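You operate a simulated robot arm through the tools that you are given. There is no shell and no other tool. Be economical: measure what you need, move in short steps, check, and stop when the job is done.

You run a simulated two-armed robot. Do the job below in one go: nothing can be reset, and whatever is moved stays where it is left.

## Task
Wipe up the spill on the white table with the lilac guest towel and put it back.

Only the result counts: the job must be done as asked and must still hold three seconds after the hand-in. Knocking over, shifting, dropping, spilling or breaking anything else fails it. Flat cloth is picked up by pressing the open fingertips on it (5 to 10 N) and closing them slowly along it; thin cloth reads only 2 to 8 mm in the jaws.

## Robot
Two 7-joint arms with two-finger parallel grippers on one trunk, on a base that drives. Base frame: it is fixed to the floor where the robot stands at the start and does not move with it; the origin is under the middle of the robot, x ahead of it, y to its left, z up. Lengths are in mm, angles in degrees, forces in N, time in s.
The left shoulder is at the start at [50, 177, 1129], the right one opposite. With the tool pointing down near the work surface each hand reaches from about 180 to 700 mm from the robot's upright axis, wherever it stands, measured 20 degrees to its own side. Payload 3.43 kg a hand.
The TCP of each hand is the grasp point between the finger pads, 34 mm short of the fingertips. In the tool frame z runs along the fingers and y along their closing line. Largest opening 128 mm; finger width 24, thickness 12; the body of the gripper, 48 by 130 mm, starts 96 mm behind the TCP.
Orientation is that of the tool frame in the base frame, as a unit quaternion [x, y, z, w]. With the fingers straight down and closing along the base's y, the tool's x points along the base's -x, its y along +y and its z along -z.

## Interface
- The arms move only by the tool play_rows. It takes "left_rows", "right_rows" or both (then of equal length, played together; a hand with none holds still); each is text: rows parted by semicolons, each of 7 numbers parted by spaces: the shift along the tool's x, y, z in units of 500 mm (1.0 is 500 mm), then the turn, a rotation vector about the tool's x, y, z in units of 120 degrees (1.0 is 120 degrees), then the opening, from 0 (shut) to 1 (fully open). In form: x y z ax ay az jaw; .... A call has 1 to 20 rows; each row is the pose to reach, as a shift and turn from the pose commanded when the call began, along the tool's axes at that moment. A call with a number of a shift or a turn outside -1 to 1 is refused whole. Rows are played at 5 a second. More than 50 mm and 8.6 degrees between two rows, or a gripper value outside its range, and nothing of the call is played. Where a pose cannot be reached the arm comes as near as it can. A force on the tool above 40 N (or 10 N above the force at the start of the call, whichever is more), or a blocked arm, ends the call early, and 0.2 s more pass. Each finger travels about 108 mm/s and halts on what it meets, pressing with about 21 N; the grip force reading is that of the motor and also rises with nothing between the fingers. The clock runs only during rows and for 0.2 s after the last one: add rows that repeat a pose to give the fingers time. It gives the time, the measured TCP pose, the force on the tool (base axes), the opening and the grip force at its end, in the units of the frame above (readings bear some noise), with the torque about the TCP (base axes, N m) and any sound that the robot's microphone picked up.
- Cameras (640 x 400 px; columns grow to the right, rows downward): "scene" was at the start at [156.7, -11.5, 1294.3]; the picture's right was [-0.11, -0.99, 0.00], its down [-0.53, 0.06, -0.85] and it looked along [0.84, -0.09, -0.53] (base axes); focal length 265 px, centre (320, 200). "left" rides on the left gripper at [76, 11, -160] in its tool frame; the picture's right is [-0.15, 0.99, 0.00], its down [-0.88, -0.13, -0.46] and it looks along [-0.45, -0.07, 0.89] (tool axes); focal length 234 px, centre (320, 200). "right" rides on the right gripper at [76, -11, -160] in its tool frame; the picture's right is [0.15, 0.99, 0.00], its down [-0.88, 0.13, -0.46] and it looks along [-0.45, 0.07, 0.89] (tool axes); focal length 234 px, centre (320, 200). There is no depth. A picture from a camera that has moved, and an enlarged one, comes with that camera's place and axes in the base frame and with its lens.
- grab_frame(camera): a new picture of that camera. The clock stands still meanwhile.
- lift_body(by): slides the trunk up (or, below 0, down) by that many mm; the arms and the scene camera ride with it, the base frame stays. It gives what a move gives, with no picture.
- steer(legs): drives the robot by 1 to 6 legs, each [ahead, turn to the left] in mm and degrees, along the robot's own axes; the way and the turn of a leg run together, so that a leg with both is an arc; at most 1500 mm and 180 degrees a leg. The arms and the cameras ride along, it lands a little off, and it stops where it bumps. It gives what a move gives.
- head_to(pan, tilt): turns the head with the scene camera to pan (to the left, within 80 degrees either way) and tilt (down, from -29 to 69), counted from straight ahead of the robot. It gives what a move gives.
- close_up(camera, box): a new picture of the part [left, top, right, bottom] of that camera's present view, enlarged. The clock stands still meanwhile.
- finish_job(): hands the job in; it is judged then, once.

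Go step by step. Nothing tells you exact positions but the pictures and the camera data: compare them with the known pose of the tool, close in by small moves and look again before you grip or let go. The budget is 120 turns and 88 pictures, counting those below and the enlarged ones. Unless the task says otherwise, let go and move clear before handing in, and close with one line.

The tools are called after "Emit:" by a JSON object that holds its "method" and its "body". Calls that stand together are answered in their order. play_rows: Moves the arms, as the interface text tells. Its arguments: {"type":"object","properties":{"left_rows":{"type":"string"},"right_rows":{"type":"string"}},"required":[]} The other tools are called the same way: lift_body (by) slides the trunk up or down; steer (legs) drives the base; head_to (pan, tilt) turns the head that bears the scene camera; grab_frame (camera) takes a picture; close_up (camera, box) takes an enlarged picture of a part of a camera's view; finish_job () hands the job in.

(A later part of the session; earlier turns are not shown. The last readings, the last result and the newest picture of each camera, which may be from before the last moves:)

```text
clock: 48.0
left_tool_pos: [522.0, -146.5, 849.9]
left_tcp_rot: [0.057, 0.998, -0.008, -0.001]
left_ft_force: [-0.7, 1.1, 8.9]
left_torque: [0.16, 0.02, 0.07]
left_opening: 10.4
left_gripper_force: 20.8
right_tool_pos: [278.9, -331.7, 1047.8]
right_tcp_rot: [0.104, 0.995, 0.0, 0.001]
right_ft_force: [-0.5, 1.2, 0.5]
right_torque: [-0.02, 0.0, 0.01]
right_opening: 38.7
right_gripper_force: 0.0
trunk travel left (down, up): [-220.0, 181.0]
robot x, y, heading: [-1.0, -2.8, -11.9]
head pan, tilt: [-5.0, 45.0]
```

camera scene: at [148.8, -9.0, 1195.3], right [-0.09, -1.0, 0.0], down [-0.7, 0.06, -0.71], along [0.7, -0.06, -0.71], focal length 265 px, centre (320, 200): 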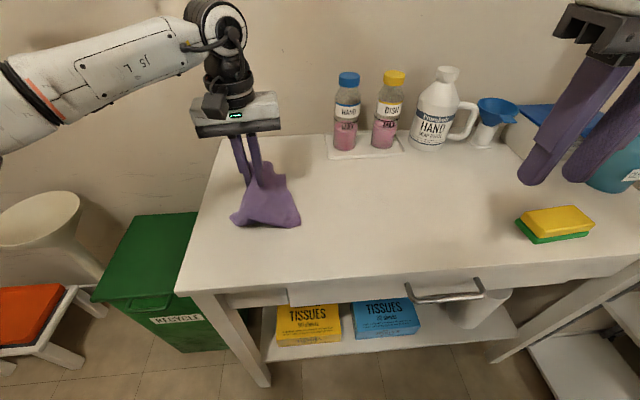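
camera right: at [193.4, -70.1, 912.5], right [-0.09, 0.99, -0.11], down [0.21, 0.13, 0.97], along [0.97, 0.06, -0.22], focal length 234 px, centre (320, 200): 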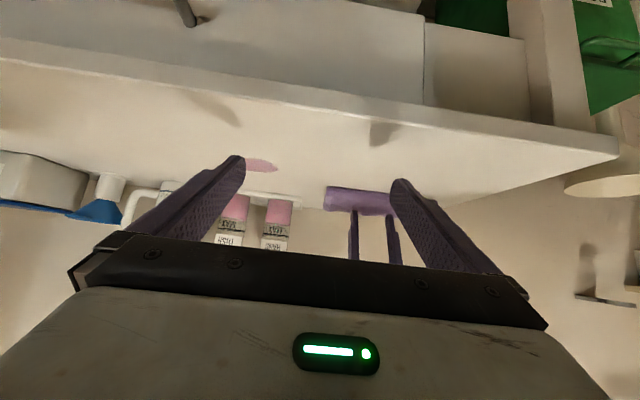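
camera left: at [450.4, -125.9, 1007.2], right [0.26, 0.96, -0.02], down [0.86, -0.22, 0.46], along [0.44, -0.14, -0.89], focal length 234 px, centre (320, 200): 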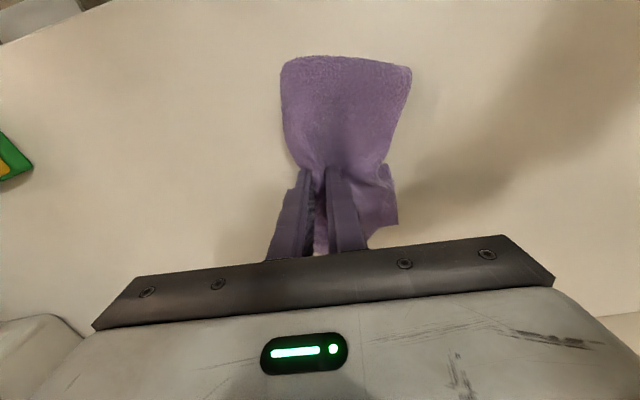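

Emit:
{"method": "play_rows", "body": {"left_rows": "0 0.05 0.003 0 0 0 0; 0.02 0.08 0.003 0 0 0 0; 0.02 0 0.003 0 0 0 0; 0.02 -0.08 0.003 0 0 0 0; 0.05 -0.06 0.003 0 0 0 0; 0.05 0.02 0.003 0 0 0 0; 0.05 0.09 0.003 0 0 0 0; 0.08 0.07 0.003 0 0 0 0; 0.08 0 0.003 0 0 0 0; 0.08 -0.07 0.003 0 0 0 0; 0.04 -0.09 0.003 0 0 0 0; -0.01 -0.08 0.003 0 0 0 0; -0.01 0 0.003 0 0 0 0; -0.01 0.08 0.003 0 0 0 0; -0.04 0.08 0.003 0 0 0 0; -0.04 0 0.003 0 0 0 0; -0.04 -0.07 0.003 0 0 0 0; -0.07 -0.04 0.003 0 0 0 0; -0.07 0.04 0.003 0 0 0 0; -0.02 0.06 0.003 0 0 0 0"}}

Emit:
{"method": "play_rows", "body": {"left_rows": "0.04 -0.08 0 0 0 0 0; 0.1 -0.08 0 0 0 0 0; 0.1 -0.11 0 0 0 0 0; 0.03 -0.11 0 0 0 0 0; 0.03 -0.14 0 0 0 0 0; 0.1 -0.14 0 0 0 0 0; 0.05 -0.1 0 0 0 0 0; -0.03 -0.09 0 0 0 0 0; -0.04 -0.06 0 0 0 0 0; 0.04 -0.05 0 0 0 0 0; 0.1 -0.03 0 0 0 0 0; 0.03 -0.02 0 0 0 0 0; -0.04 -0.01 0 0 0 0 0; 0 0.02 0 0 0 0 0; 0.06 0.02 0 0 0 0 0; 0.06 0.04 -0.03 0 0 0 0; 0.06 0.04 -0.06 0 0 0 0"}}

Emit:
{"method": "steer", "body": {"legs": [[0, 12]]}}

Emit:
{"method": "close_up", "body": {"camera": "scene", "box": [320, 165, 420, 235]}}

```text
clock: 52.2
left_tool_pos: [534.6, -119.3, 846.4]
left_tcp_rot: [0.057, 0.998, -0.01, -0.001]
left_ft_force: [3.0, -1.6, 15.4]
left_torque: [0.12, -0.23, 0.03]
left_opening: 10.4
left_gripper_force: 20.9
right_tool_pos: [279.1, -331.1, 1046.6]
right_tcp_rot: [0.104, 0.995, 0.0, 0.002]
right_ft_force: [-0.1, 0.0, 0.1]
right_torque: [-0.02, 0.0, 0.02]
right_opening: 38.5
right_gripper_force: 0.1
trunk travel left (down, up): [-220.0, 181.0]
robot x, y, heading: [-1.2, 1.8, -11.9]
head pan, tilt: [-5.0, 45.0]
```

```text
clock: 55.8
left_tool_pos: [507.2, -97.4, 874.5]
left_tcp_rot: [0.057, 0.998, -0.008, -0.003]
left_ft_force: [-0.1, 0.2, -0.2]
left_torque: [0.01, 0.0, 0.07]
left_opening: 10.5
left_gripper_force: 21.3
right_tool_pos: [280.2, -331.9, 1046.4]
right_tcp_rot: [0.104, 0.995, 0.0, 0.0]
right_ft_force: [0.8, 0.2, 0.2]
right_torque: [0.02, 0.0, -0.03]
right_opening: 38.6
right_gripper_force: 0.1
trunk travel left (down, up): [-220.0, 181.0]
robot x, y, heading: [-1.2, -1.6, -11.9]
head pan, tilt: [-5.0, 45.0]
```

```text
clock: 57.0
left_tool_pos: [516.5, 12.1, 876.1]
left_tcp_rot: [-0.05, 0.999, -0.008, -0.001]
left_ft_force: [-0.9, -0.4, -0.8]
left_torque: [-0.02, 0.02, -0.12]
left_opening: 9.9
left_gripper_force: 20.5
right_tool_pos: [342.9, -264.3, 1047.0]
right_tcp_rot: [-0.002, 1.0, 0.0, 0.0]
right_ft_force: [-1.4, 0.0, -0.1]
right_torque: [0.0, 0.05, -0.03]
right_opening: 38.6
right_gripper_force: 0.1
trunk travel left (down, up): [-220.0, 181.0]
robot x, y, heading: [0.3, 2.0, 0.0]
head pan, tilt: [-5.0, 45.0]
```

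```text
5.71 times, centred on (370, 200) of scene
camera zoom: at [148.9, -7.6, 1195.3], right [-0.08, -1.0, 0.0], down [-0.7, 0.06, -0.71], along [0.7, -0.06, -0.71], focal length 1514 px, centre (34, 200)
```

zoom: 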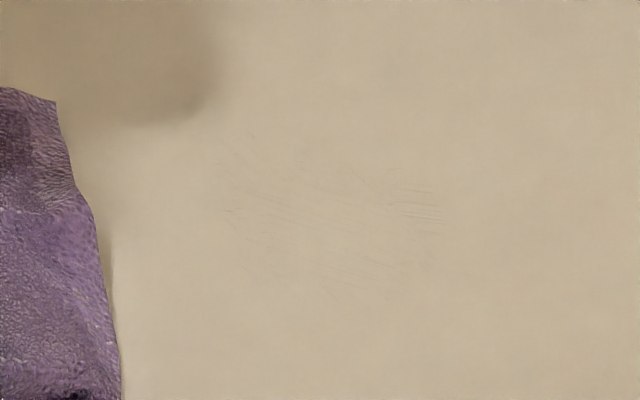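

The spill is gone. Next I'll carry the towel back over its original place at (667, 67), lifting a bit so that it hangs free and restoring the tilt and yaw.

Emit:
{"method": "play_rows", "body": {"left_rows": "0 0 -0.05 0 0 0 0; -0.05 0.014 -0.09 0 -0.016 0.008 0; -0.1 0.028 -0.1 0 -0.033 0.016 0; -0.15 0.042 -0.1 0 -0.05 0.024 0; -0.2 0.056 -0.1 0 -0.066 0.032 0; -0.25 0.07 -0.1 0 -0.083 0.04 0; -0.288 0.082 -0.1 0 -0.1 0.048 0; -0.288 0.082 -0.1 0 -0.12 0.048 0; -0.288 0.082 -0.1 0 -0.12 0.048 0"}}

Emit:
{"method": "grab_frame", "body": {"camera": "left"}}

Emit:
{"method": "grab_frame", "body": {"camera": "scene"}}

```text
clock: 59.0
left_tool_pos: [656.6, 69.2, 924.3]
left_tcp_rot: [0.001, 0.992, -0.003, 0.125]
left_ft_force: [-0.5, -0.9, -1.1]
left_torque: [0.01, 0.02, 0.04]
left_opening: 9.9
left_gripper_force: 20.5
right_tool_pos: [343.8, -264.9, 1046.7]
right_tcp_rot: [-0.002, 1.0, 0.0, 0.001]
right_ft_force: [0.1, -0.8, -0.3]
right_torque: [0.02, -0.01, 0.0]
right_opening: 38.3
right_gripper_force: 0.1
trunk travel left (down, up): [-220.0, 181.0]
robot x, y, heading: [-2.1, 0.0, 0.2]
head pan, tilt: [-5.0, 45.0]
```

```text
60 pictures are left
camera left: at [542.2, 81.4, 1060.2], right [0.14, 0.99, 0.03], down [0.74, -0.13, 0.66], along [0.66, -0.07, -0.75], focal length 234 px, centre (320, 200)
```

left: 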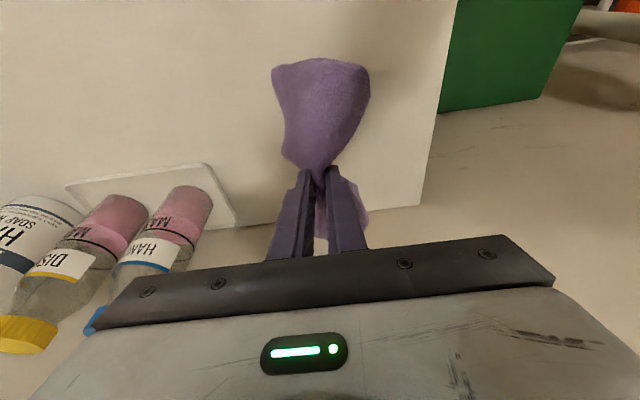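

```text
59 pictures are left
camera scene: at [148.9, -8.0, 1195.3], right [-0.08, -1.0, 0.0], down [-0.7, 0.06, -0.71], along [0.7, -0.06, -0.71], focal length 265 px, centre (320, 200)
```

scene: 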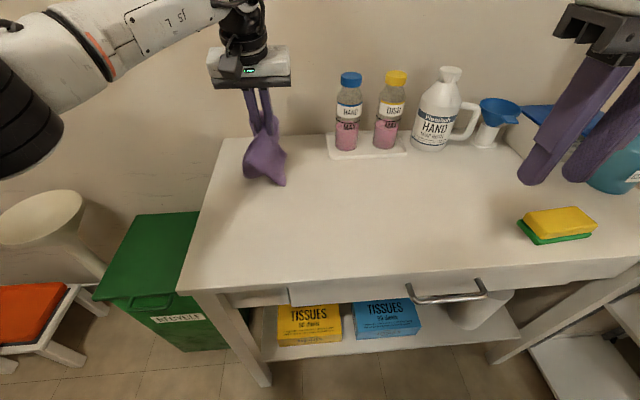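

The towel hangs over its place. I'll lower it until it nearly touches and look.

Emit:
{"method": "play_rows", "body": {"left_rows": "0.01 0 0.039 0 0 0 0; 0.02 0 0.078 0 0 0 0; 0.03 0 0.117 0 0 0 0; 0.036 0 0.14 0 0 0 0; 0.036 0 0.14 0 0 0 0"}}

Emit:
{"method": "grab_frame", "body": {"camera": "left"}}

Emit:
{"method": "close_up", "body": {"camera": "scene", "box": [180, 90, 380, 230]}}

```text
clock: 60.2
left_tool_pos: [657.0, 67.4, 854.3]
left_tcp_rot: [0.0, 0.992, -0.003, 0.125]
left_ft_force: [-0.4, 0.3, 5.4]
left_torque: [-0.03, 0.0, 0.04]
left_opening: 9.9
left_gripper_force: 21.1
right_tool_pos: [342.7, -264.8, 1047.8]
right_tcp_rot: [-0.003, 1.0, 0.0, 0.001]
right_ft_force: [0.2, -0.1, 0.1]
right_torque: [0.03, 0.02, -0.01]
right_opening: 38.4
right_gripper_force: 0.0
trunk travel left (down, up): [-220.0, 181.0]
robot x, y, heading: [-2.2, -0.3, 0.1]
head pan, tilt: [-5.0, 45.0]
```

```text
58 pictures are left
camera left: at [541.8, 80.5, 989.2], right [0.14, 0.99, 0.03], down [0.74, -0.13, 0.66], along [0.66, -0.07, -0.75], focal length 234 px, centre (320, 200)
```

left: 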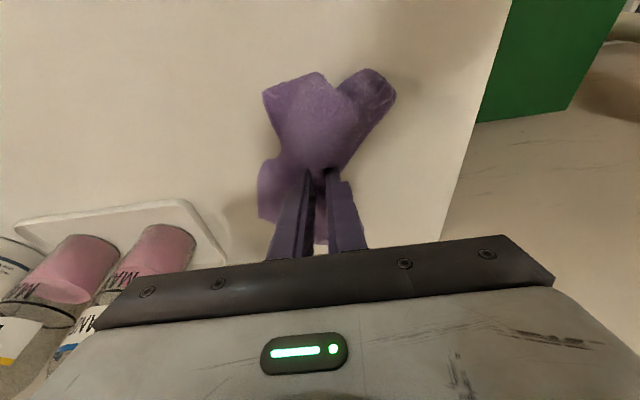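

```text
2.86 times, centred on (280, 160) of scene
camera zoom: at [148.2, -8.0, 1195.5], right [-0.08, -1.0, 0.0], down [-0.7, 0.06, -0.71], along [0.71, -0.06, -0.71], focal length 757 px, centre (434, 314)
```

zoom: 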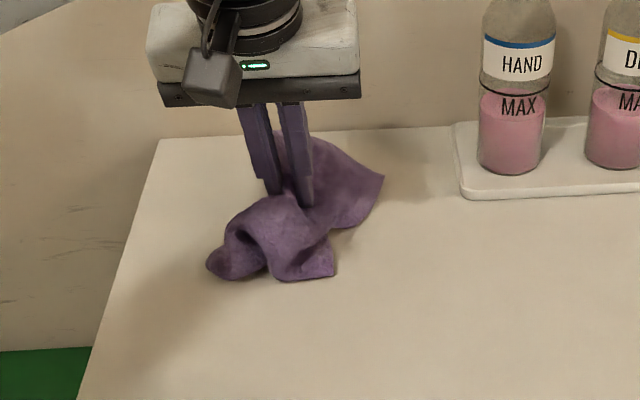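

The towel lands bunched. I'll open slowly with light contact so the fold spreads out, then lift straight up and look.

Emit:
{"method": "play_rows", "body": {"left_rows": "0 0 0 0 0 0 0.1; 0 0 0 0 0 0 0.15; 0 0 0 0 0 0 0.2; 0 0 0 0 0 0 0.26; 0 0 0 0 0 0 0.32; 0 0 0 0 0 0 0.38; 0 0 0 0 0 0 0.44; 0 0 0 0 0 0 0.5; 0 0 0 0 0 0 0.56; 0 0 0 0 0 0 0.62; 0 0 0 0 0 0 0.68; 0 0 0 0 0 0 0.68; -0.012 0 -0.05 0 0 0 0.68; -0.025 0 -0.1 0 0 0 0.68; -0.04 0 -0.16 0 0 0 0.68"}}

Emit:
{"method": "grab_frame", "body": {"camera": "left"}}

Emit:
{"method": "close_up", "body": {"camera": "scene", "box": [180, 90, 380, 230]}}

```text
clock: 63.4
left_tool_pos: [657.9, 69.3, 938.1]
left_tcp_rot: [0.0, 0.992, -0.003, 0.125]
left_ft_force: [1.0, -0.4, 0.9]
left_torque: [-0.03, 0.02, -0.02]
left_opening: 87.2
left_gripper_force: 0.0
right_tool_pos: [342.6, -264.7, 1046.7]
right_tcp_rot: [-0.002, 1.0, 0.0, 0.001]
right_ft_force: [0.6, -0.2, 0.3]
right_torque: [0.02, 0.01, -0.01]
right_opening: 38.5
right_gripper_force: 0.1
trunk travel left (down, up): [-220.0, 181.0]
robot x, y, heading: [-0.7, 0.5, 0.2]
head pan, tilt: [-5.0, 45.0]
```

```text
56 pictures are left
camera left: at [542.3, 81.5, 1072.9], right [0.14, 0.99, 0.03], down [0.74, -0.13, 0.66], along [0.66, -0.07, -0.75], focal length 234 px, centre (320, 200)
```

left: 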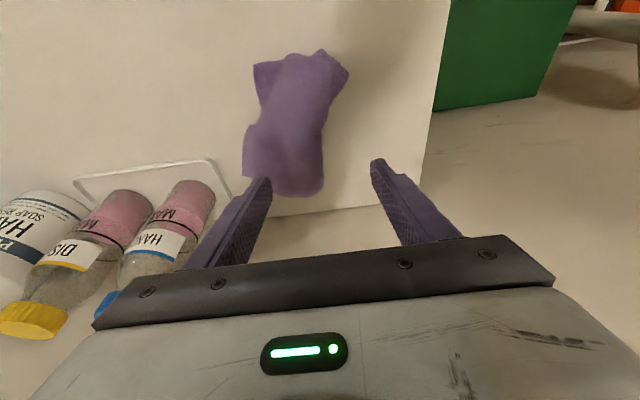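

```text
2.86 times, centred on (280, 160) of scene
camera zoom: at [148.6, -8.1, 1195.3], right [-0.08, -1.0, 0.0], down [-0.7, 0.06, -0.71], along [0.7, -0.06, -0.71], focal length 757 px, centre (434, 314)
```

zoom: 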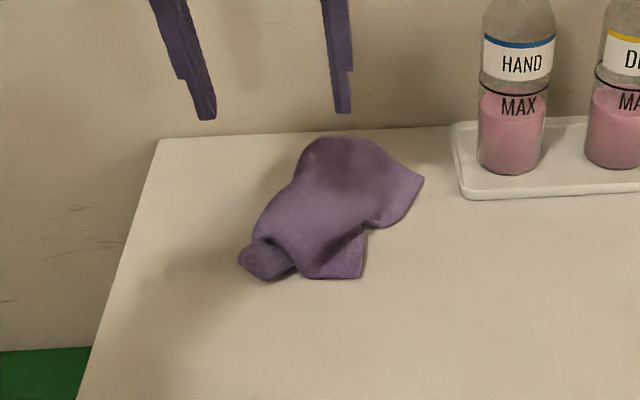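

The towel is back in place lengthwise but gathered in width, and about 30 mm too far right. I'll look closer to see how its folds lie before straightening it.

Emit:
{"method": "close_up", "body": {"camera": "left", "box": [220, 30, 380, 220]}}

Emit:
{"method": "close_up", "body": {"camera": "scene", "box": [245, 130, 335, 195]}}

```text
2.11 times, centred on (300, 125) of left
camera zoom: at [542.3, 81.5, 1072.9], right [0.14, 0.99, 0.03], down [0.74, -0.13, 0.66], along [0.66, -0.07, -0.75], focal length 493 px, centre (362, 358)
```

zoom: 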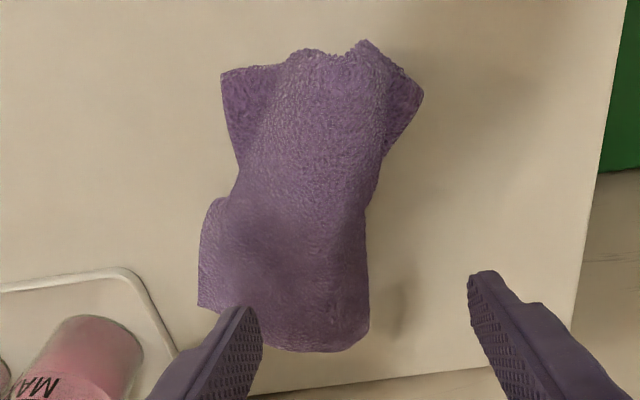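

```text
6.15 times, centred on (290, 162) of scene
camera zoom: at [148.6, -8.1, 1195.3], right [-0.08, -1.0, 0.0], down [-0.7, 0.06, -0.71], along [0.7, -0.06, -0.71], focal length 1630 px, centre (505, 431)
```

zoom: 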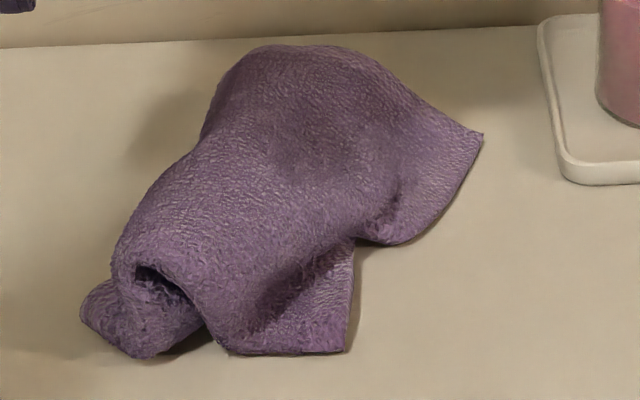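

The near-left corner sticks out at about (610, 109) and the left side is tucked under. I'll pinch that corner and draw it back to its original place near (580, 158).

Emit:
{"method": "play_rows", "body": {"left_rows": "0.045 0.015 0.03 0 0.04 0 0.6; 0.09 0.03 0.06 0 0.08 0 0.5; 0.136 0.046 0.089 0 0.12 0 0.45; 0.136 0.046 0.089 0 0.12 0 0.45"}}

Emit:
{"method": "grab_frame", "body": {"camera": "left"}}

```text
clock: 64.4
left_tool_pos: [600.0, 91.8, 874.6]
left_tcp_rot: [0.0, 1.0, -0.002, -0.001]
left_ft_force: [0.0, 0.9, 0.3]
left_torque: [-0.04, 0.01, -0.02]
left_opening: 57.5
left_gripper_force: 0.0
right_tool_pos: [343.0, -264.0, 1047.0]
right_tcp_rot: [-0.002, 1.0, 0.0, 0.001]
right_ft_force: [-0.2, -0.1, 0.3]
right_torque: [0.02, -0.01, 0.01]
right_opening: 38.4
right_gripper_force: 0.0
trunk travel left (down, up): [-220.0, 181.0]
robot x, y, heading: [-1.4, -5.8, 0.4]
head pan, tilt: [-5.0, 45.0]
```

```text
52 pictures are left
camera left: at [523.3, 104.9, 1033.9], right [0.15, 0.99, -0.01], down [0.88, -0.13, 0.45], along [0.45, -0.07, -0.89], focal length 234 px, centre (320, 200)
```

left: 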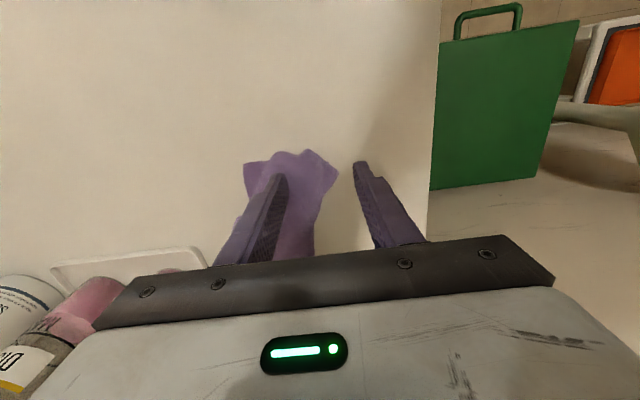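

Lined up; I'll shift 10 mm left, lower to light contact and read the force.

Emit:
{"method": "play_rows", "body": {"left_rows": "-0.006 0.02 0.02 0 0 0 0.42; -0.006 0.02 0.045 0 0 0 0.42; -0.006 0.02 0.062 0 0 0 0.42; -0.006 0.02 0.065 0 0 0 0.42; -0.006 0.02 0.065 0 0 0 0.42"}}

```text
clock: 65.6
left_tool_pos: [604.2, 99.6, 844.9]
left_tcp_rot: [0.0, 1.0, -0.003, 0.001]
left_ft_force: [0.5, 2.5, 14.9]
left_torque: [-0.42, -0.11, 0.04]
left_opening: 53.0
left_gripper_force: 0.1
right_tool_pos: [342.7, -264.0, 1047.7]
right_tcp_rot: [-0.002, 1.0, 0.0, 0.001]
right_ft_force: [0.1, -0.8, -0.5]
right_torque: [0.04, -0.06, 0.01]
right_opening: 38.4
right_gripper_force: 0.0
trunk travel left (down, up): [-220.0, 181.0]
robot x, y, heading: [-2.0, -0.7, 0.1]
head pan, tilt: [-5.0, 45.0]
```

Emit:
{"method": "play_rows", "body": {"left_rows": "0 0 -0.002 0 0 0 0.4; 0 0 -0.002 0 0 0 0.36; 0 0 0 0 0 0 0.32; 0 0 0 0 0 0 0.28; 0 0 0 0 0 0 0.24; 0 0 0 0 0 0 0.2; 0 0 0 0 0 0 0.16; 0 0 0 0 0 0 0.12; 0 0 0 0 0 0 0.08; 0 0 0 0 0 0 0.04; 0 0 0 0 0 0 0; 0 0 0 0 0 0 0; 0 0 0 0 0 0 0"}}

Emit:
{"method": "grab_frame", "body": {"camera": "left"}}

```text
clock: 68.4
left_tool_pos: [601.7, 99.1, 844.8]
left_tcp_rot: [0.0, 1.0, -0.003, 0.002]
left_ft_force: [0.0, -4.8, 21.1]
left_torque: [-0.22, -0.13, -0.01]
left_opening: 12.7
left_gripper_force: 20.7
right_tool_pos: [341.0, -265.1, 1047.2]
right_tcp_rot: [-0.001, 1.0, 0.001, 0.002]
right_ft_force: [0.6, -0.6, -0.1]
right_torque: [0.01, -0.02, -0.03]
right_opening: 38.3
right_gripper_force: 0.1
trunk travel left (down, up): [-220.0, 181.0]
robot x, y, heading: [-0.2, -1.4, 0.1]
head pan, tilt: [-5.0, 45.0]
```

```text
51 pictures are left
camera left: at [525.3, 113.2, 1003.6], right [0.15, 0.99, 0.0], down [0.88, -0.13, 0.46], along [0.45, -0.07, -0.89], focal length 234 px, centre (320, 200)
```

left: 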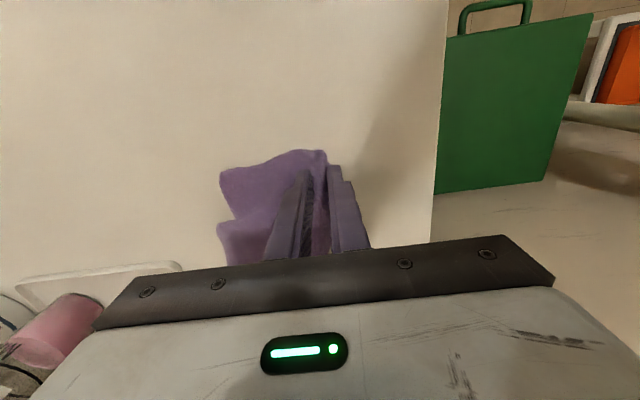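

It holds the left corner area. I'll lift 8 mm and draw it left and slightly towards me, then look.

Emit:
{"method": "play_rows", "body": {"left_rows": "0 0 -0.02 0 0 0 0; 0.01 0.04 -0.03 0 0 0 0; 0.025 0.08 -0.03 0 0 0 0; 0.045 0.12 -0.03 0 0 0 0; 0.045 0.12 -0.03 0 0 0 0"}}

Emit:
{"method": "grab_frame", "body": {"camera": "left"}}

Emit:
{"method": "close_up", "body": {"camera": "scene", "box": [180, 90, 380, 230]}}

```text
clock: 69.6
left_tool_pos: [581.0, 159.8, 854.7]
left_tcp_rot: [0.0, 1.0, -0.003, -0.002]
left_ft_force: [0.5, -0.6, -0.1]
left_torque: [0.04, 0.0, -0.05]
left_opening: 10.3
left_gripper_force: 20.3
right_tool_pos: [342.7, -264.2, 1045.0]
right_tcp_rot: [-0.001, 1.0, 0.0, 0.001]
right_ft_force: [0.4, 0.1, 0.7]
right_torque: [0.02, 0.02, 0.01]
right_opening: 38.3
right_gripper_force: 0.1
trunk travel left (down, up): [-220.0, 181.0]
robot x, y, heading: [0.0, 3.2, 0.3]
head pan, tilt: [-5.0, 45.0]
```

```text
50 pictures are left
camera left: at [503.9, 172.4, 1014.6], right [0.15, 0.99, -0.01], down [0.88, -0.13, 0.45], along [0.45, -0.07, -0.89], focal length 234 px, centre (320, 200)
```

left: 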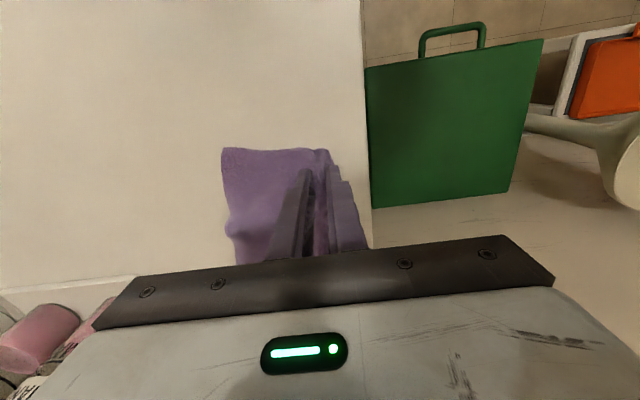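

```text
2.86 times, centred on (280, 160) of scene
camera zoom: at [148.8, -8.1, 1195.3], right [-0.08, -1.0, 0.0], down [-0.7, 0.06, -0.71], along [0.7, -0.06, -0.71], focal length 757 px, centre (434, 314)
```

zoom: 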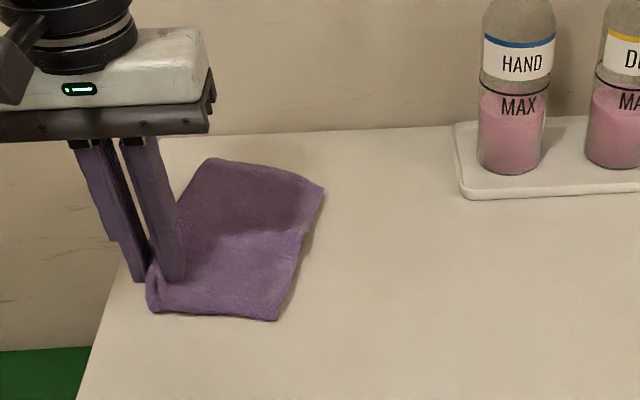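

The towel has nearly unfolded. I'll set the corner down, release and look at what remains.

Emit:
{"method": "play_rows", "body": {"left_rows": "0 0 0.015 0 0 0 0; 0 0 0.015 0 0 0 0.1; 0 0 0.015 0 0 0 0.2; 0 0 0.015 0 0 0 0.3; 0 0 -0.04 0 0 0 0.35; 0 0 -0.12 0 0 0 0.4; 0 0 -0.2 0 0 0 0.4; 0 0 -0.2 0 0 0 0.4"}}

Emit:
{"method": "grab_frame", "body": {"camera": "left"}}

Emit:
{"method": "close_up", "body": {"camera": "scene", "box": [180, 90, 380, 230]}}

```text
clock: 71.4
left_tool_pos: [578.7, 159.6, 957.3]
left_tcp_rot: [0.0, 1.0, -0.003, -0.001]
left_ft_force: [0.1, 0.0, -0.2]
left_torque: [-0.05, 0.0, 0.03]
left_opening: 51.1
left_gripper_force: 0.0
right_tool_pos: [343.4, -264.8, 1046.9]
right_tcp_rot: [-0.002, 1.0, 0.0, 0.001]
right_ft_force: [0.1, 0.4, -0.4]
right_torque: [0.01, 0.01, -0.01]
right_opening: 38.3
right_gripper_force: 0.0
trunk travel left (down, up): [-220.0, 181.0]
robot x, y, heading: [0.2, -0.1, 0.3]
head pan, tilt: [-5.0, 45.0]
```

```text
48 pictures are left
camera left: at [502.8, 172.3, 1116.5], right [0.15, 0.99, -0.01], down [0.88, -0.13, 0.46], along [0.45, -0.07, -0.89], focal length 234 px, centre (320, 200)
```

left: 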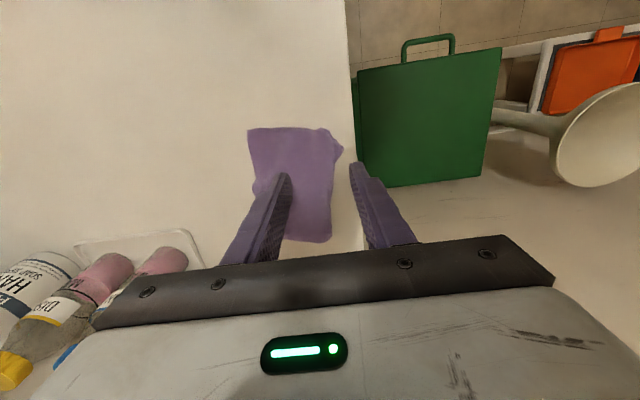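

```text
2.86 times, centred on (280, 160) of scene
camera zoom: at [148.8, -8.0, 1195.3], right [-0.08, -1.0, 0.0], down [-0.7, 0.06, -0.71], along [0.7, -0.06, -0.71], focal length 757 px, centre (434, 314)
```

zoom: 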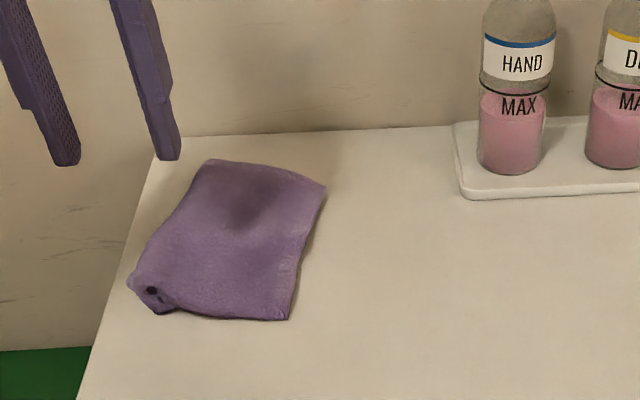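

About half the width is tucked under on the left. I'll pinch the middle of the right edge near (621, 55) and draw it right, so the fold rolls open.

Emit:
{"method": "play_rows", "body": {"left_rows": "-0.028 -0.068 0.04 0 0 0 0.4; -0.056 -0.136 0.08 0 0 0 0.4; -0.084 -0.204 0.12 0 0 0 0.4; -0.084 -0.204 0.174 0 0 0 0.4; -0.084 -0.204 0.174 0 0 0 0.4"}}

Emit:
{"method": "grab_frame", "body": {"camera": "left"}}

```text
clock: 72.6
left_tool_pos: [622.7, 60.6, 870.4]
left_tcp_rot: [0.0, 1.0, -0.003, -0.001]
left_ft_force: [0.2, 0.5, -0.5]
left_torque: [0.0, 0.02, 0.01]
left_opening: 51.3
left_gripper_force: 0.1
right_tool_pos: [342.8, -265.3, 1046.0]
right_tcp_rot: [-0.002, 1.0, 0.001, 0.001]
right_ft_force: [0.3, 0.5, -0.9]
right_torque: [0.0, 0.0, 0.0]
right_opening: 38.3
right_gripper_force: 0.0
trunk travel left (down, up): [-220.0, 181.0]
robot x, y, heading: [-1.1, -1.3, 0.2]
head pan, tilt: [-5.0, 45.0]
```

```text
46 pictures are left
camera left: at [545.1, 72.8, 1029.6], right [0.15, 0.99, -0.01], down [0.88, -0.13, 0.46], along [0.45, -0.07, -0.89], focal length 234 px, centre (320, 200)
```

left: 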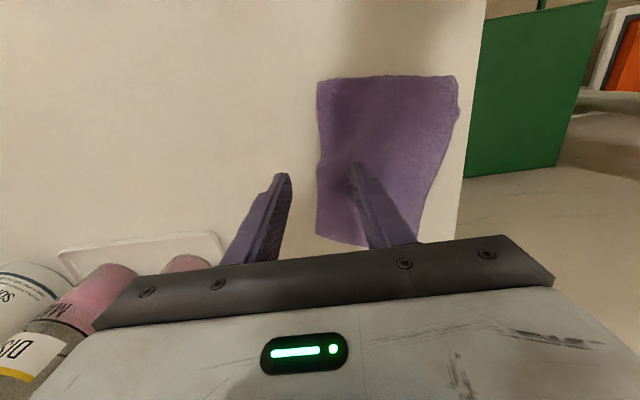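

The fingers straddle the right edge. I'll lower and pinch it.

Emit:
{"method": "play_rows", "body": {"left_rows": "0 0 0.03 0 0 0 0.4; 0 0 0.05 0 0 0 0.4; 0 0 0.053 0 0 0 0.4; 0 0 0.053 0 0 0 0.36; 0 0 0.053 0 0 0 0.32; 0 0 0.053 0 0 0 0.28; 0 0 0.054 0 0 0 0.24; 0 0 0.054 0 0 0 0.2; 0 0 0.054 0 0 0 0.16; 0 0 0.054 0 0 0 0.12; 0 0 0.054 0 0 0 0.08; 0 0 0.054 0 0 0 0.04; 0 0 0.054 0 0 0 0; 0 0 0.054 0 0 0 0; 0 0 0.054 0 0 0 0"}}

Emit:
{"method": "grab_frame", "body": {"camera": "left"}}

```text
clock: 75.8
left_tool_pos: [622.7, 59.5, 843.9]
left_tcp_rot: [0.001, 1.0, -0.003, 0.0]
left_ft_force: [0.4, 0.5, 0.5]
left_torque: [0.06, -0.02, -0.02]
left_opening: 3.9
left_gripper_force: 20.8
right_tool_pos: [342.8, -264.8, 1047.7]
right_tcp_rot: [-0.001, 1.0, 0.0, 0.0]
right_ft_force: [0.2, 0.0, 0.7]
right_torque: [-0.04, 0.01, -0.02]
right_opening: 38.6
right_gripper_force: 0.1
trunk travel left (down, up): [-220.0, 181.0]
robot x, y, heading: [-3.4, 3.0, -0.1]
head pan, tilt: [-5.0, 45.0]
```

```text
45 pictures are left
camera left: at [545.6, 72.3, 1002.9], right [0.15, 0.99, -0.01], down [0.88, -0.13, 0.46], along [0.45, -0.07, -0.89], focal length 234 px, centre (320, 200)
```

left: 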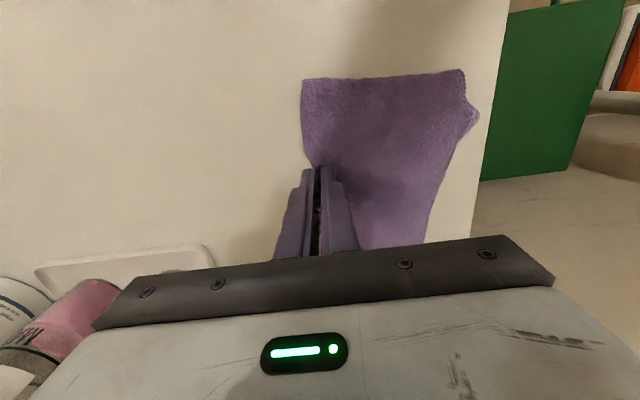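

The edge is held as a single layer at 3.9 mm. I'll draw it to the right.

Emit:
{"method": "play_rows", "body": {"left_rows": "0 -0.01 -0.015 0 0 0 0; 0 -0.05 -0.02 0 0 0 0; 0 -0.1 -0.02 0 0 0 0; 0 -0.15 -0.02 0 0 0 0; 0 -0.2 -0.02 0 0 0 0; 0 -0.2 -0.02 0 0 0 0"}}

Emit:
{"method": "close_up", "body": {"camera": "scene", "box": [180, 90, 380, 230]}}

Emit:
{"method": "grab_frame", "body": {"camera": "left"}}

```text
clock: 77.4
left_tool_pos: [607.7, 1.6, 857.6]
left_tcp_rot: [-0.031, 0.999, -0.003, -0.006]
left_ft_force: [-0.8, -0.4, -0.3]
left_torque: [0.03, -0.01, -0.08]
left_opening: 3.4
left_gripper_force: 20.8
left hand out of reach, approached as far as the arm can: row 3, 4, 5, 6
right_tool_pos: [342.9, -264.8, 1047.4]
right_tcp_rot: [-0.002, 1.0, 0.0, 0.001]
right_ft_force: [-0.1, 0.5, -0.1]
right_torque: [-0.02, 0.0, 0.0]
right_opening: 38.2
right_gripper_force: 0.2
trunk travel left (down, up): [-220.0, 181.0]
robot x, y, heading: [2.0, 1.3, 0.3]
head pan, tilt: [-5.0, 45.0]
stopped in row 6 (left hand): the arm was blocked; the commanded pose is now the measured one
```

```text
2.86 times, centred on (280, 160) of scene
camera zoom: at [148.9, -7.7, 1195.3], right [-0.08, -1.0, 0.0], down [-0.7, 0.06, -0.71], along [0.7, -0.06, -0.71], focal length 757 px, centre (434, 314)
```

zoom: 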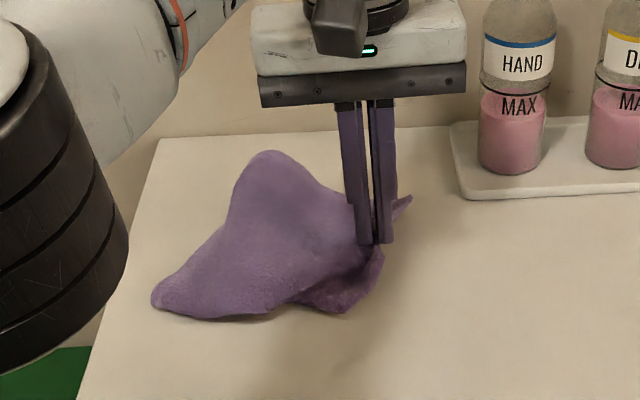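

```text
43 pictures are left
camera left: at [531.7, 10.6, 1017.5], right [0.09, 1.0, -0.01], down [0.89, -0.07, 0.45], along [0.44, -0.04, -0.9], focal length 234 px, centre (320, 200)
```

left: 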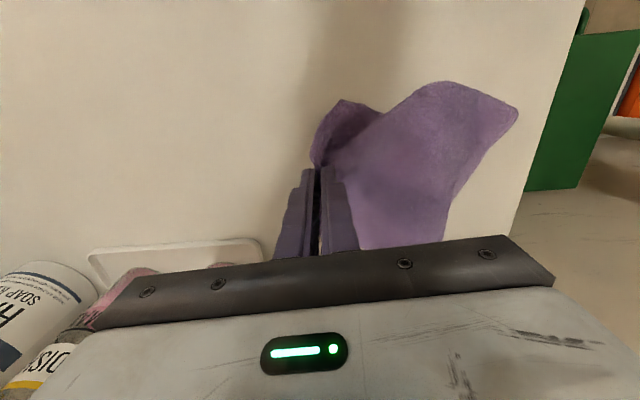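

The towel now spans x 545–763, y -34 to 170, close to its original footprint. I'll set it down, release and move clear to inspect.

Emit:
{"method": "play_rows", "body": {"left_rows": "0 0 0.02 0 0 0 0; 0 0 0.022 0 0 0 0.08; 0 0 0.022 0 0 0 0.16; 0 0 0.022 0 0 0 0.25; 0 0 -0.05 0 0 0 0.25; 0 0 -0.13 0 0 0 0.3; 0.04 0.06 -0.2 0 0 0 0.3; 0.1 0.14 -0.24 0 0 0 0.3; 0.16 0.22 -0.24 0 0 0 0.3; 0.22 0.3 -0.24 0 0 0 0.3; 0.22 0.3 -0.24 0 0 0 0.3"}}

Emit:
{"method": "close_up", "body": {"camera": "scene", "box": [180, 90, 380, 230]}}

Emit:
{"method": "grab_frame", "body": {"camera": "left"}}

```text
refused: row 7 steps farther than a row can; nothing moved
```

```text
2.86 times, centred on (280, 160) of scene
camera zoom: at [148.9, -7.7, 1195.3], right [-0.08, -1.0, 0.0], down [-0.7, 0.06, -0.71], along [0.7, -0.06, -0.71], focal length 757 px, centre (434, 314)
```

zoom: 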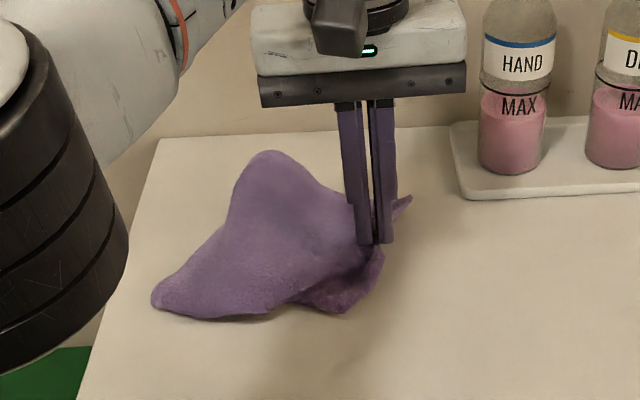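

```text
41 pictures are left
camera left: at [531.7, 10.6, 1017.5], right [0.09, 1.0, -0.01], down [0.89, -0.07, 0.45], along [0.44, -0.04, -0.9], focal length 234 px, centre (320, 200)
```

left: 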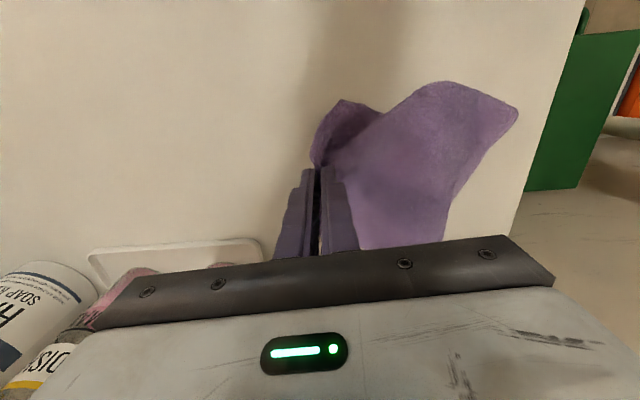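

The call was refused, so nothing moved. While I still hold the edge I'll draw it 25–30 mm further right by a 2.8° base turn, then release.

Emit:
{"method": "steer", "body": {"legs": [[0, -2.8]]}}

Emit:
{"method": "play_rows", "body": {"left_rows": "0 0 0.02 0 0 0 0; 0 0 0.022 0 0 0 0.08; 0 0 0.022 0 0 0 0.16; 0 0 0.022 0 0 0 0.25; 0 0 -0.05 0 0 0 0.25; 0 0 -0.13 0 0 0 0.3; 0.02 0.04 -0.19 0 0 0 0.3; 0.06 0.1 -0.22 0 0 0 0.3; 0.1 0.17 -0.24 0 0 0 0.3; 0.14 0.24 -0.24 0 0 0 0.3; 0.18 0.3 -0.24 0 0 0 0.3; 0.18 0.3 -0.24 0 0 0 0.3"}}

Emit:
{"method": "steer", "body": {"legs": [[0, 2.8]]}}

Emit:
{"method": "close_up", "body": {"camera": "scene", "box": [180, 90, 380, 230]}}

Emit:
{"method": "grab_frame", "body": {"camera": "left"}}

```text
clock: 78.2
left_tool_pos: [605.4, -30.0, 858.0]
left_tcp_rot: [-0.004, 1.0, -0.002, -0.005]
left_ft_force: [-0.6, -0.5, -0.2]
left_torque: [0.06, -0.01, -0.01]
left_opening: 3.9
left_gripper_force: 20.5
right_tool_pos: [330.0, -282.6, 1046.5]
right_tcp_rot: [0.022, 1.0, 0.0, 0.001]
right_ft_force: [-0.3, -0.3, -1.2]
right_torque: [0.05, -0.01, 0.04]
right_opening: 38.6
right_gripper_force: 0.1
trunk travel left (down, up): [-220.0, 181.0]
robot x, y, heading: [-1.5, -2.9, -2.4]
head pan, tilt: [-5.0, 45.0]
```

```text
clock: 80.8
left_tool_pos: [515.4, 120.9, 976.9]
left_tcp_rot: [-0.005, 1.0, -0.002, -0.006]
left_ft_force: [-0.2, -0.4, -0.3]
left_torque: [0.0, 0.02, 0.02]
left_opening: 38.3
left_gripper_force: 0.0
left hand out of reach, approached as far as the arm can: row 5, 6
right_tool_pos: [330.0, -280.5, 1046.5]
right_tcp_rot: [0.023, 1.0, 0.0, 0.001]
right_ft_force: [0.1, -0.2, 0.4]
right_torque: [-0.03, 0.01, -0.02]
right_opening: 38.3
right_gripper_force: 0.1
trunk travel left (down, up): [-220.0, 181.0]
robot x, y, heading: [-0.5, 3.0, -2.7]
head pan, tilt: [-5.0, 45.0]
```

```text
clock: 81.6
left_tool_pos: [508.4, 145.2, 977.5]
left_tcp_rot: [-0.03, 1.0, -0.003, -0.006]
left_ft_force: [-0.9, 1.0, -0.4]
left_torque: [-0.02, -0.01, 0.02]
left_opening: 38.4
left_gripper_force: 0.0
right_tool_pos: [343.6, -264.7, 1046.6]
right_tcp_rot: [-0.002, 1.0, 0.0, 0.001]
right_ft_force: [0.4, -0.5, 0.2]
right_torque: [0.02, 0.01, 0.0]
right_opening: 38.5
right_gripper_force: 0.1
trunk travel left (down, up): [-220.0, 181.0]
robot x, y, heading: [0.8, 1.0, 0.4]
head pan, tilt: [-5.0, 45.0]
```

```text
2.86 times, centred on (280, 160) of scene
camera zoom: at [148.9, -7.5, 1195.3], right [-0.08, -1.0, 0.0], down [-0.7, 0.06, -0.71], along [0.7, -0.06, -0.71], focal length 757 px, centre (434, 314)
```

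zoom: 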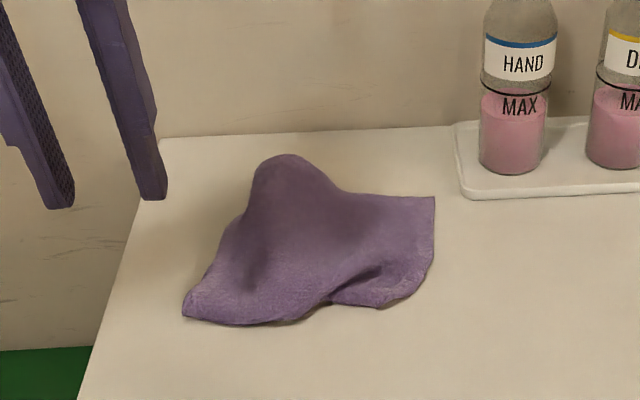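

```text
39 pictures are left
camera left: at [433.4, 154.4, 1136.9], right [0.09, 1.0, -0.01], down [0.89, -0.08, 0.45], along [0.44, -0.05, -0.9], focal length 234 px, centre (320, 200)
```

left: 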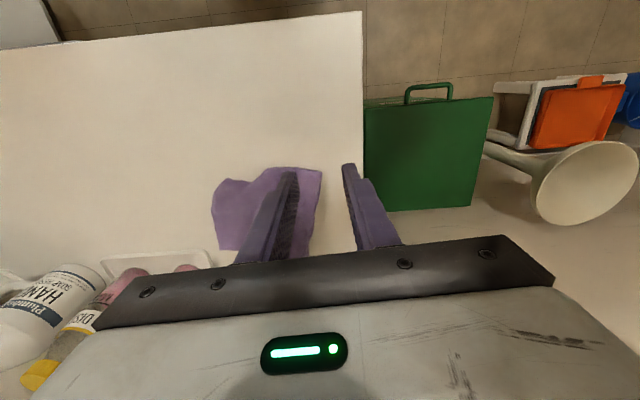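

The spill spot is clear, and the towel is open but about 30 mm too near and too far right, with its far-left corner still folded. I'll pinch its left edge near (640, 118) and draw it left and away.

Emit:
{"method": "play_rows", "body": {"left_rows": "-0.065 -0.019 0.02 0 -0.03 0.007 0.4; -0.13 -0.038 0.05 0 -0.06 0.014 0.4; -0.195 -0.057 0.08 0 -0.09 0.021 0.4; -0.26 -0.076 0.11 0 -0.12 0.028 0.4; -0.26 -0.076 0.184 0 -0.12 0.028 0.4; -0.26 -0.076 0.184 0 -0.12 0.028 0.4"}}

Emit:
{"method": "grab_frame", "body": {"camera": "left"}}

```text
clock: 83.0
left_tool_pos: [637.1, 115.4, 882.0]
left_tcp_rot: [-0.001, 0.993, 0.001, 0.12]
left_ft_force: [-0.7, 0.2, -0.6]
left_torque: [-0.03, 0.02, 0.03]
left_opening: 51.1
left_gripper_force: 0.0
right_tool_pos: [343.7, -265.6, 1045.9]
right_tcp_rot: [-0.003, 1.0, 0.0, 0.002]
right_ft_force: [0.0, -0.8, 0.1]
right_torque: [0.0, -0.01, 0.01]
right_opening: 38.4
right_gripper_force: 0.1
trunk travel left (down, up): [-220.0, 181.0]
robot x, y, heading: [-0.2, -0.4, 0.2]
head pan, tilt: [-5.0, 45.0]
```

```text
38 pictures are left
camera left: at [525.5, 126.8, 1019.1], right [0.14, 0.99, 0.04], down [0.75, -0.13, 0.65], along [0.65, -0.07, -0.76], focal length 234 px, centre (320, 200)
```

left: 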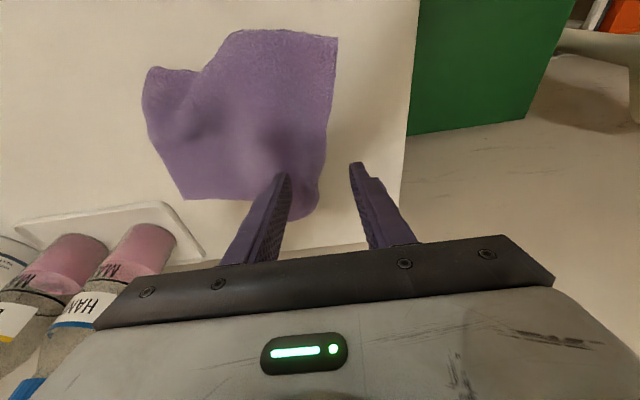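

The towel is mostly flat now and the fingers straddle its left edge. I'll lower and pinch.

Emit:
{"method": "play_rows", "body": {"left_rows": "0.008 0 0.034 0 0 0 0.4; 0.0165 0 0.067 0 0 0 0.4; 0.0186 0 0.0757 0 0 0 0.4; 0.0186 0 0.0757 0 0 0 0.37; 0.0186 0 0.0757 0 0 0 0.34; 0.0186 0 0.0757 0 0 0 0.3; 0.0188 0 0.077 0 0 0 0.26; 0.0188 0 0.077 0 0 0 0.22; 0.0188 0 0.077 0 0 0 0.18; 0.0188 0 0.077 0 0 0 0.14; 0.0188 0 0.077 0 0 0 0.1; 0.0188 0 0.077 0 0 0 0.06; 0.0188 0 0.077 0 0 0 0.02; 0.0188 0 0.077 0 0 0 0; 0.0188 0 0.077 0 0 0 0; 0.0188 0 0.077 0 0 0 0"}}

Emit:
{"method": "grab_frame", "body": {"camera": "left"}}

```text
clock: 86.4
left_tool_pos: [637.9, 114.2, 846.3]
left_tcp_rot: [0.0, 0.993, 0.001, 0.121]
left_ft_force: [-1.7, -4.3, 19.3]
left_torque: [-0.29, 0.04, -0.03]
left_opening: 7.8
left_gripper_force: 20.9
right_tool_pos: [342.3, -266.4, 1047.2]
right_tcp_rot: [-0.003, 1.0, -0.001, 0.001]
right_ft_force: [-0.3, -0.4, -0.7]
right_torque: [0.01, 0.01, 0.0]
right_opening: 38.5
right_gripper_force: 0.1
trunk travel left (down, up): [-220.0, 181.0]
robot x, y, heading: [2.0, 1.6, 0.3]
head pan, tilt: [-5.0, 45.0]
```

```text
37 pictures are left
camera left: at [524.7, 126.2, 982.2], right [0.14, 0.99, 0.04], down [0.75, -0.13, 0.65], along [0.65, -0.07, -0.76], focal length 234 px, centre (320, 200)
```

left: 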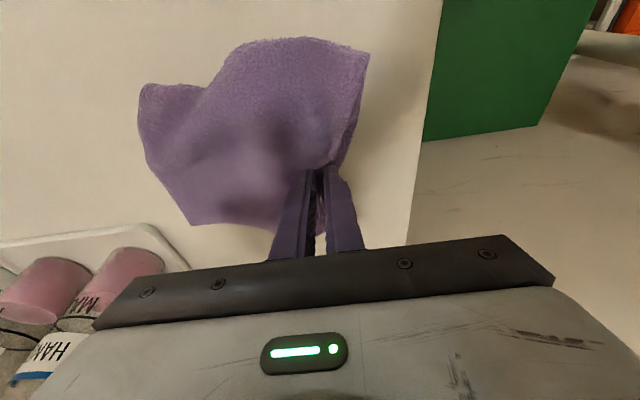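

Emit:
{"method": "play_rows", "body": {"left_rows": "-0.003 0 -0.014 0 0 0 0; -0.02 0.028 -0.012 0 0 0 0; -0.04 0.056 -0.008 0 0 0 0; -0.061 0.084 -0.001 0 0 0 0; -0.061 0.088 -0.001 0 0 0 0; -0.061 0.088 0.006 0 0 0 0; -0.061 0.088 0.008 0 0 0 0.08; -0.061 0.088 0.008 0 0 0 0.16; -0.061 0.088 0.008 0 0 0 0.25; -0.061 0.088 -0.07 0 0 0 0.3; -0.061 0.088 -0.15 0 0 0 0.3; -0.061 0.088 -0.2 0 0 0 0.3; 0.03 0.088 -0.22 0 0 0 0.3; 0.12 0.088 -0.22 0 0 0 0.3; 0.12 0.088 -0.22 0 0 0 0.3"}}

Emit:
{"method": "close_up", "body": {"camera": "scene", "box": [180, 90, 380, 230]}}

Emit:
{"method": "grab_frame", "body": {"camera": "left"}}

```text
clock: 89.6
left_tool_pos: [554.7, 158.3, 936.7]
left_tcp_rot: [0.0, 0.993, 0.001, 0.119]
left_ft_force: [-0.1, -0.2, -0.2]
left_torque: [-0.01, -0.03, -0.04]
left_opening: 38.5
left_gripper_force: 0.0
right_tool_pos: [344.1, -263.6, 1046.4]
right_tcp_rot: [-0.002, 1.0, 0.0, 0.0]
right_ft_force: [0.1, 0.4, -0.9]
right_torque: [0.0, 0.01, -0.01]
right_opening: 38.7
right_gripper_force: 0.1
trunk travel left (down, up): [-220.0, 181.0]
robot x, y, heading: [-0.3, 1.6, 0.2]
head pan, tilt: [-5.0, 45.0]
```

```text
2.86 times, centred on (280, 160) of scene
camera zoom: at [148.9, -7.9, 1195.3], right [-0.08, -1.0, 0.0], down [-0.7, 0.06, -0.71], along [0.7, -0.06, -0.71], focal length 757 px, centre (434, 314)
```

zoom: 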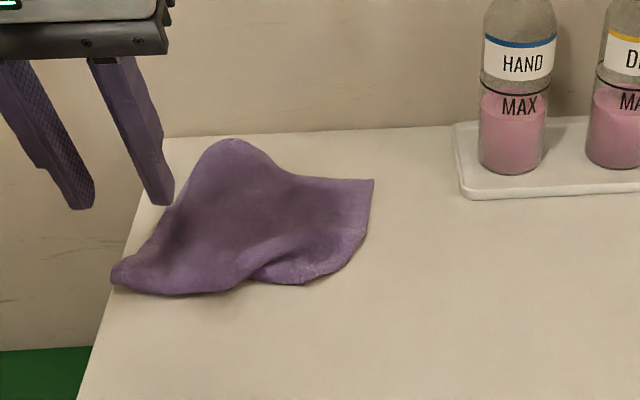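

```text
35 pictures are left
camera left: at [442.8, 170.8, 1073.1], right [0.14, 0.99, 0.04], down [0.75, -0.13, 0.65], along [0.65, -0.06, -0.76], focal length 234 px, centre (320, 200)
```

left: 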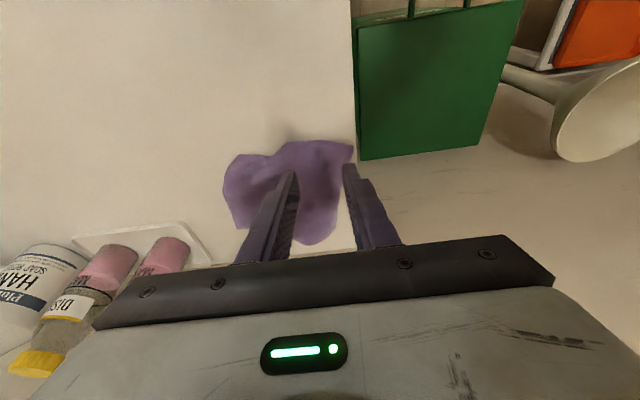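

Now the towel is about 30 mm too far left and still gathered in width. I'll turn the base 5° right for reach and draw the right edge back out.

Emit:
{"method": "steer", "body": {"legs": [[0, -5]]}}

```text
clock: 90.5
left_tool_pos: [567.9, 108.7, 938.1]
left_tcp_rot: [0.045, 0.992, -0.004, 0.119]
left_ft_force: [0.3, -0.1, -1.0]
left_torque: [0.0, 0.02, 0.02]
left_opening: 38.2
left_gripper_force: 0.1
right_tool_pos: [318.1, -293.1, 1046.1]
right_tcp_rot: [0.042, 0.999, 0.0, 0.001]
right_ft_force: [-0.1, -0.3, 0.0]
right_torque: [0.05, 0.01, 0.01]
right_opening: 38.3
right_gripper_force: 0.1
trunk travel left (down, up): [-220.0, 181.0]
robot x, y, heading: [-0.8, -0.7, -4.6]
head pan, tilt: [-5.0, 45.0]
```

Emit:
{"method": "play_rows", "body": {"left_rows": "-0.03 -0.054 0.0 0 0 0 0.4; -0.075 -0.108 0.02 0 0 0 0.4; -0.112 -0.162 0.06 0 0 0 0.4; -0.112 -0.162 0.143 0 0 0 0.4; -0.112 -0.162 0.143 0 0 0 0.4"}}

Emit:
{"method": "grab_frame", "body": {"camera": "left"}}

```text
clock: 91.7
left_tool_pos: [628.9, 21.6, 880.9]
left_tcp_rot: [0.044, 0.992, -0.005, 0.119]
left_ft_force: [0.4, -0.5, -0.6]
left_torque: [0.0, 0.02, 0.0]
left_opening: 51.3
left_gripper_force: 0.1
right_tool_pos: [318.1, -293.9, 1045.6]
right_tcp_rot: [0.042, 0.999, -0.001, 0.001]
right_ft_force: [-1.0, 0.1, -0.5]
right_torque: [0.02, -0.05, 0.02]
right_opening: 38.4
right_gripper_force: 0.0
trunk travel left (down, up): [-220.0, 181.0]
robot x, y, heading: [1.6, 1.3, -4.9]
head pan, tilt: [-5.0, 45.0]
```

```text
34 pictures are left
camera left: at [517.1, 43.6, 1017.0], right [0.23, 0.97, 0.04], down [0.73, -0.2, 0.65], along [0.64, -0.12, -0.76], focal length 234 px, centre (320, 200)
```

left: 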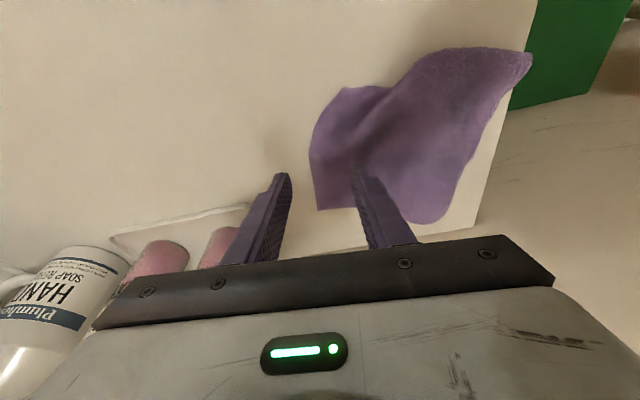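

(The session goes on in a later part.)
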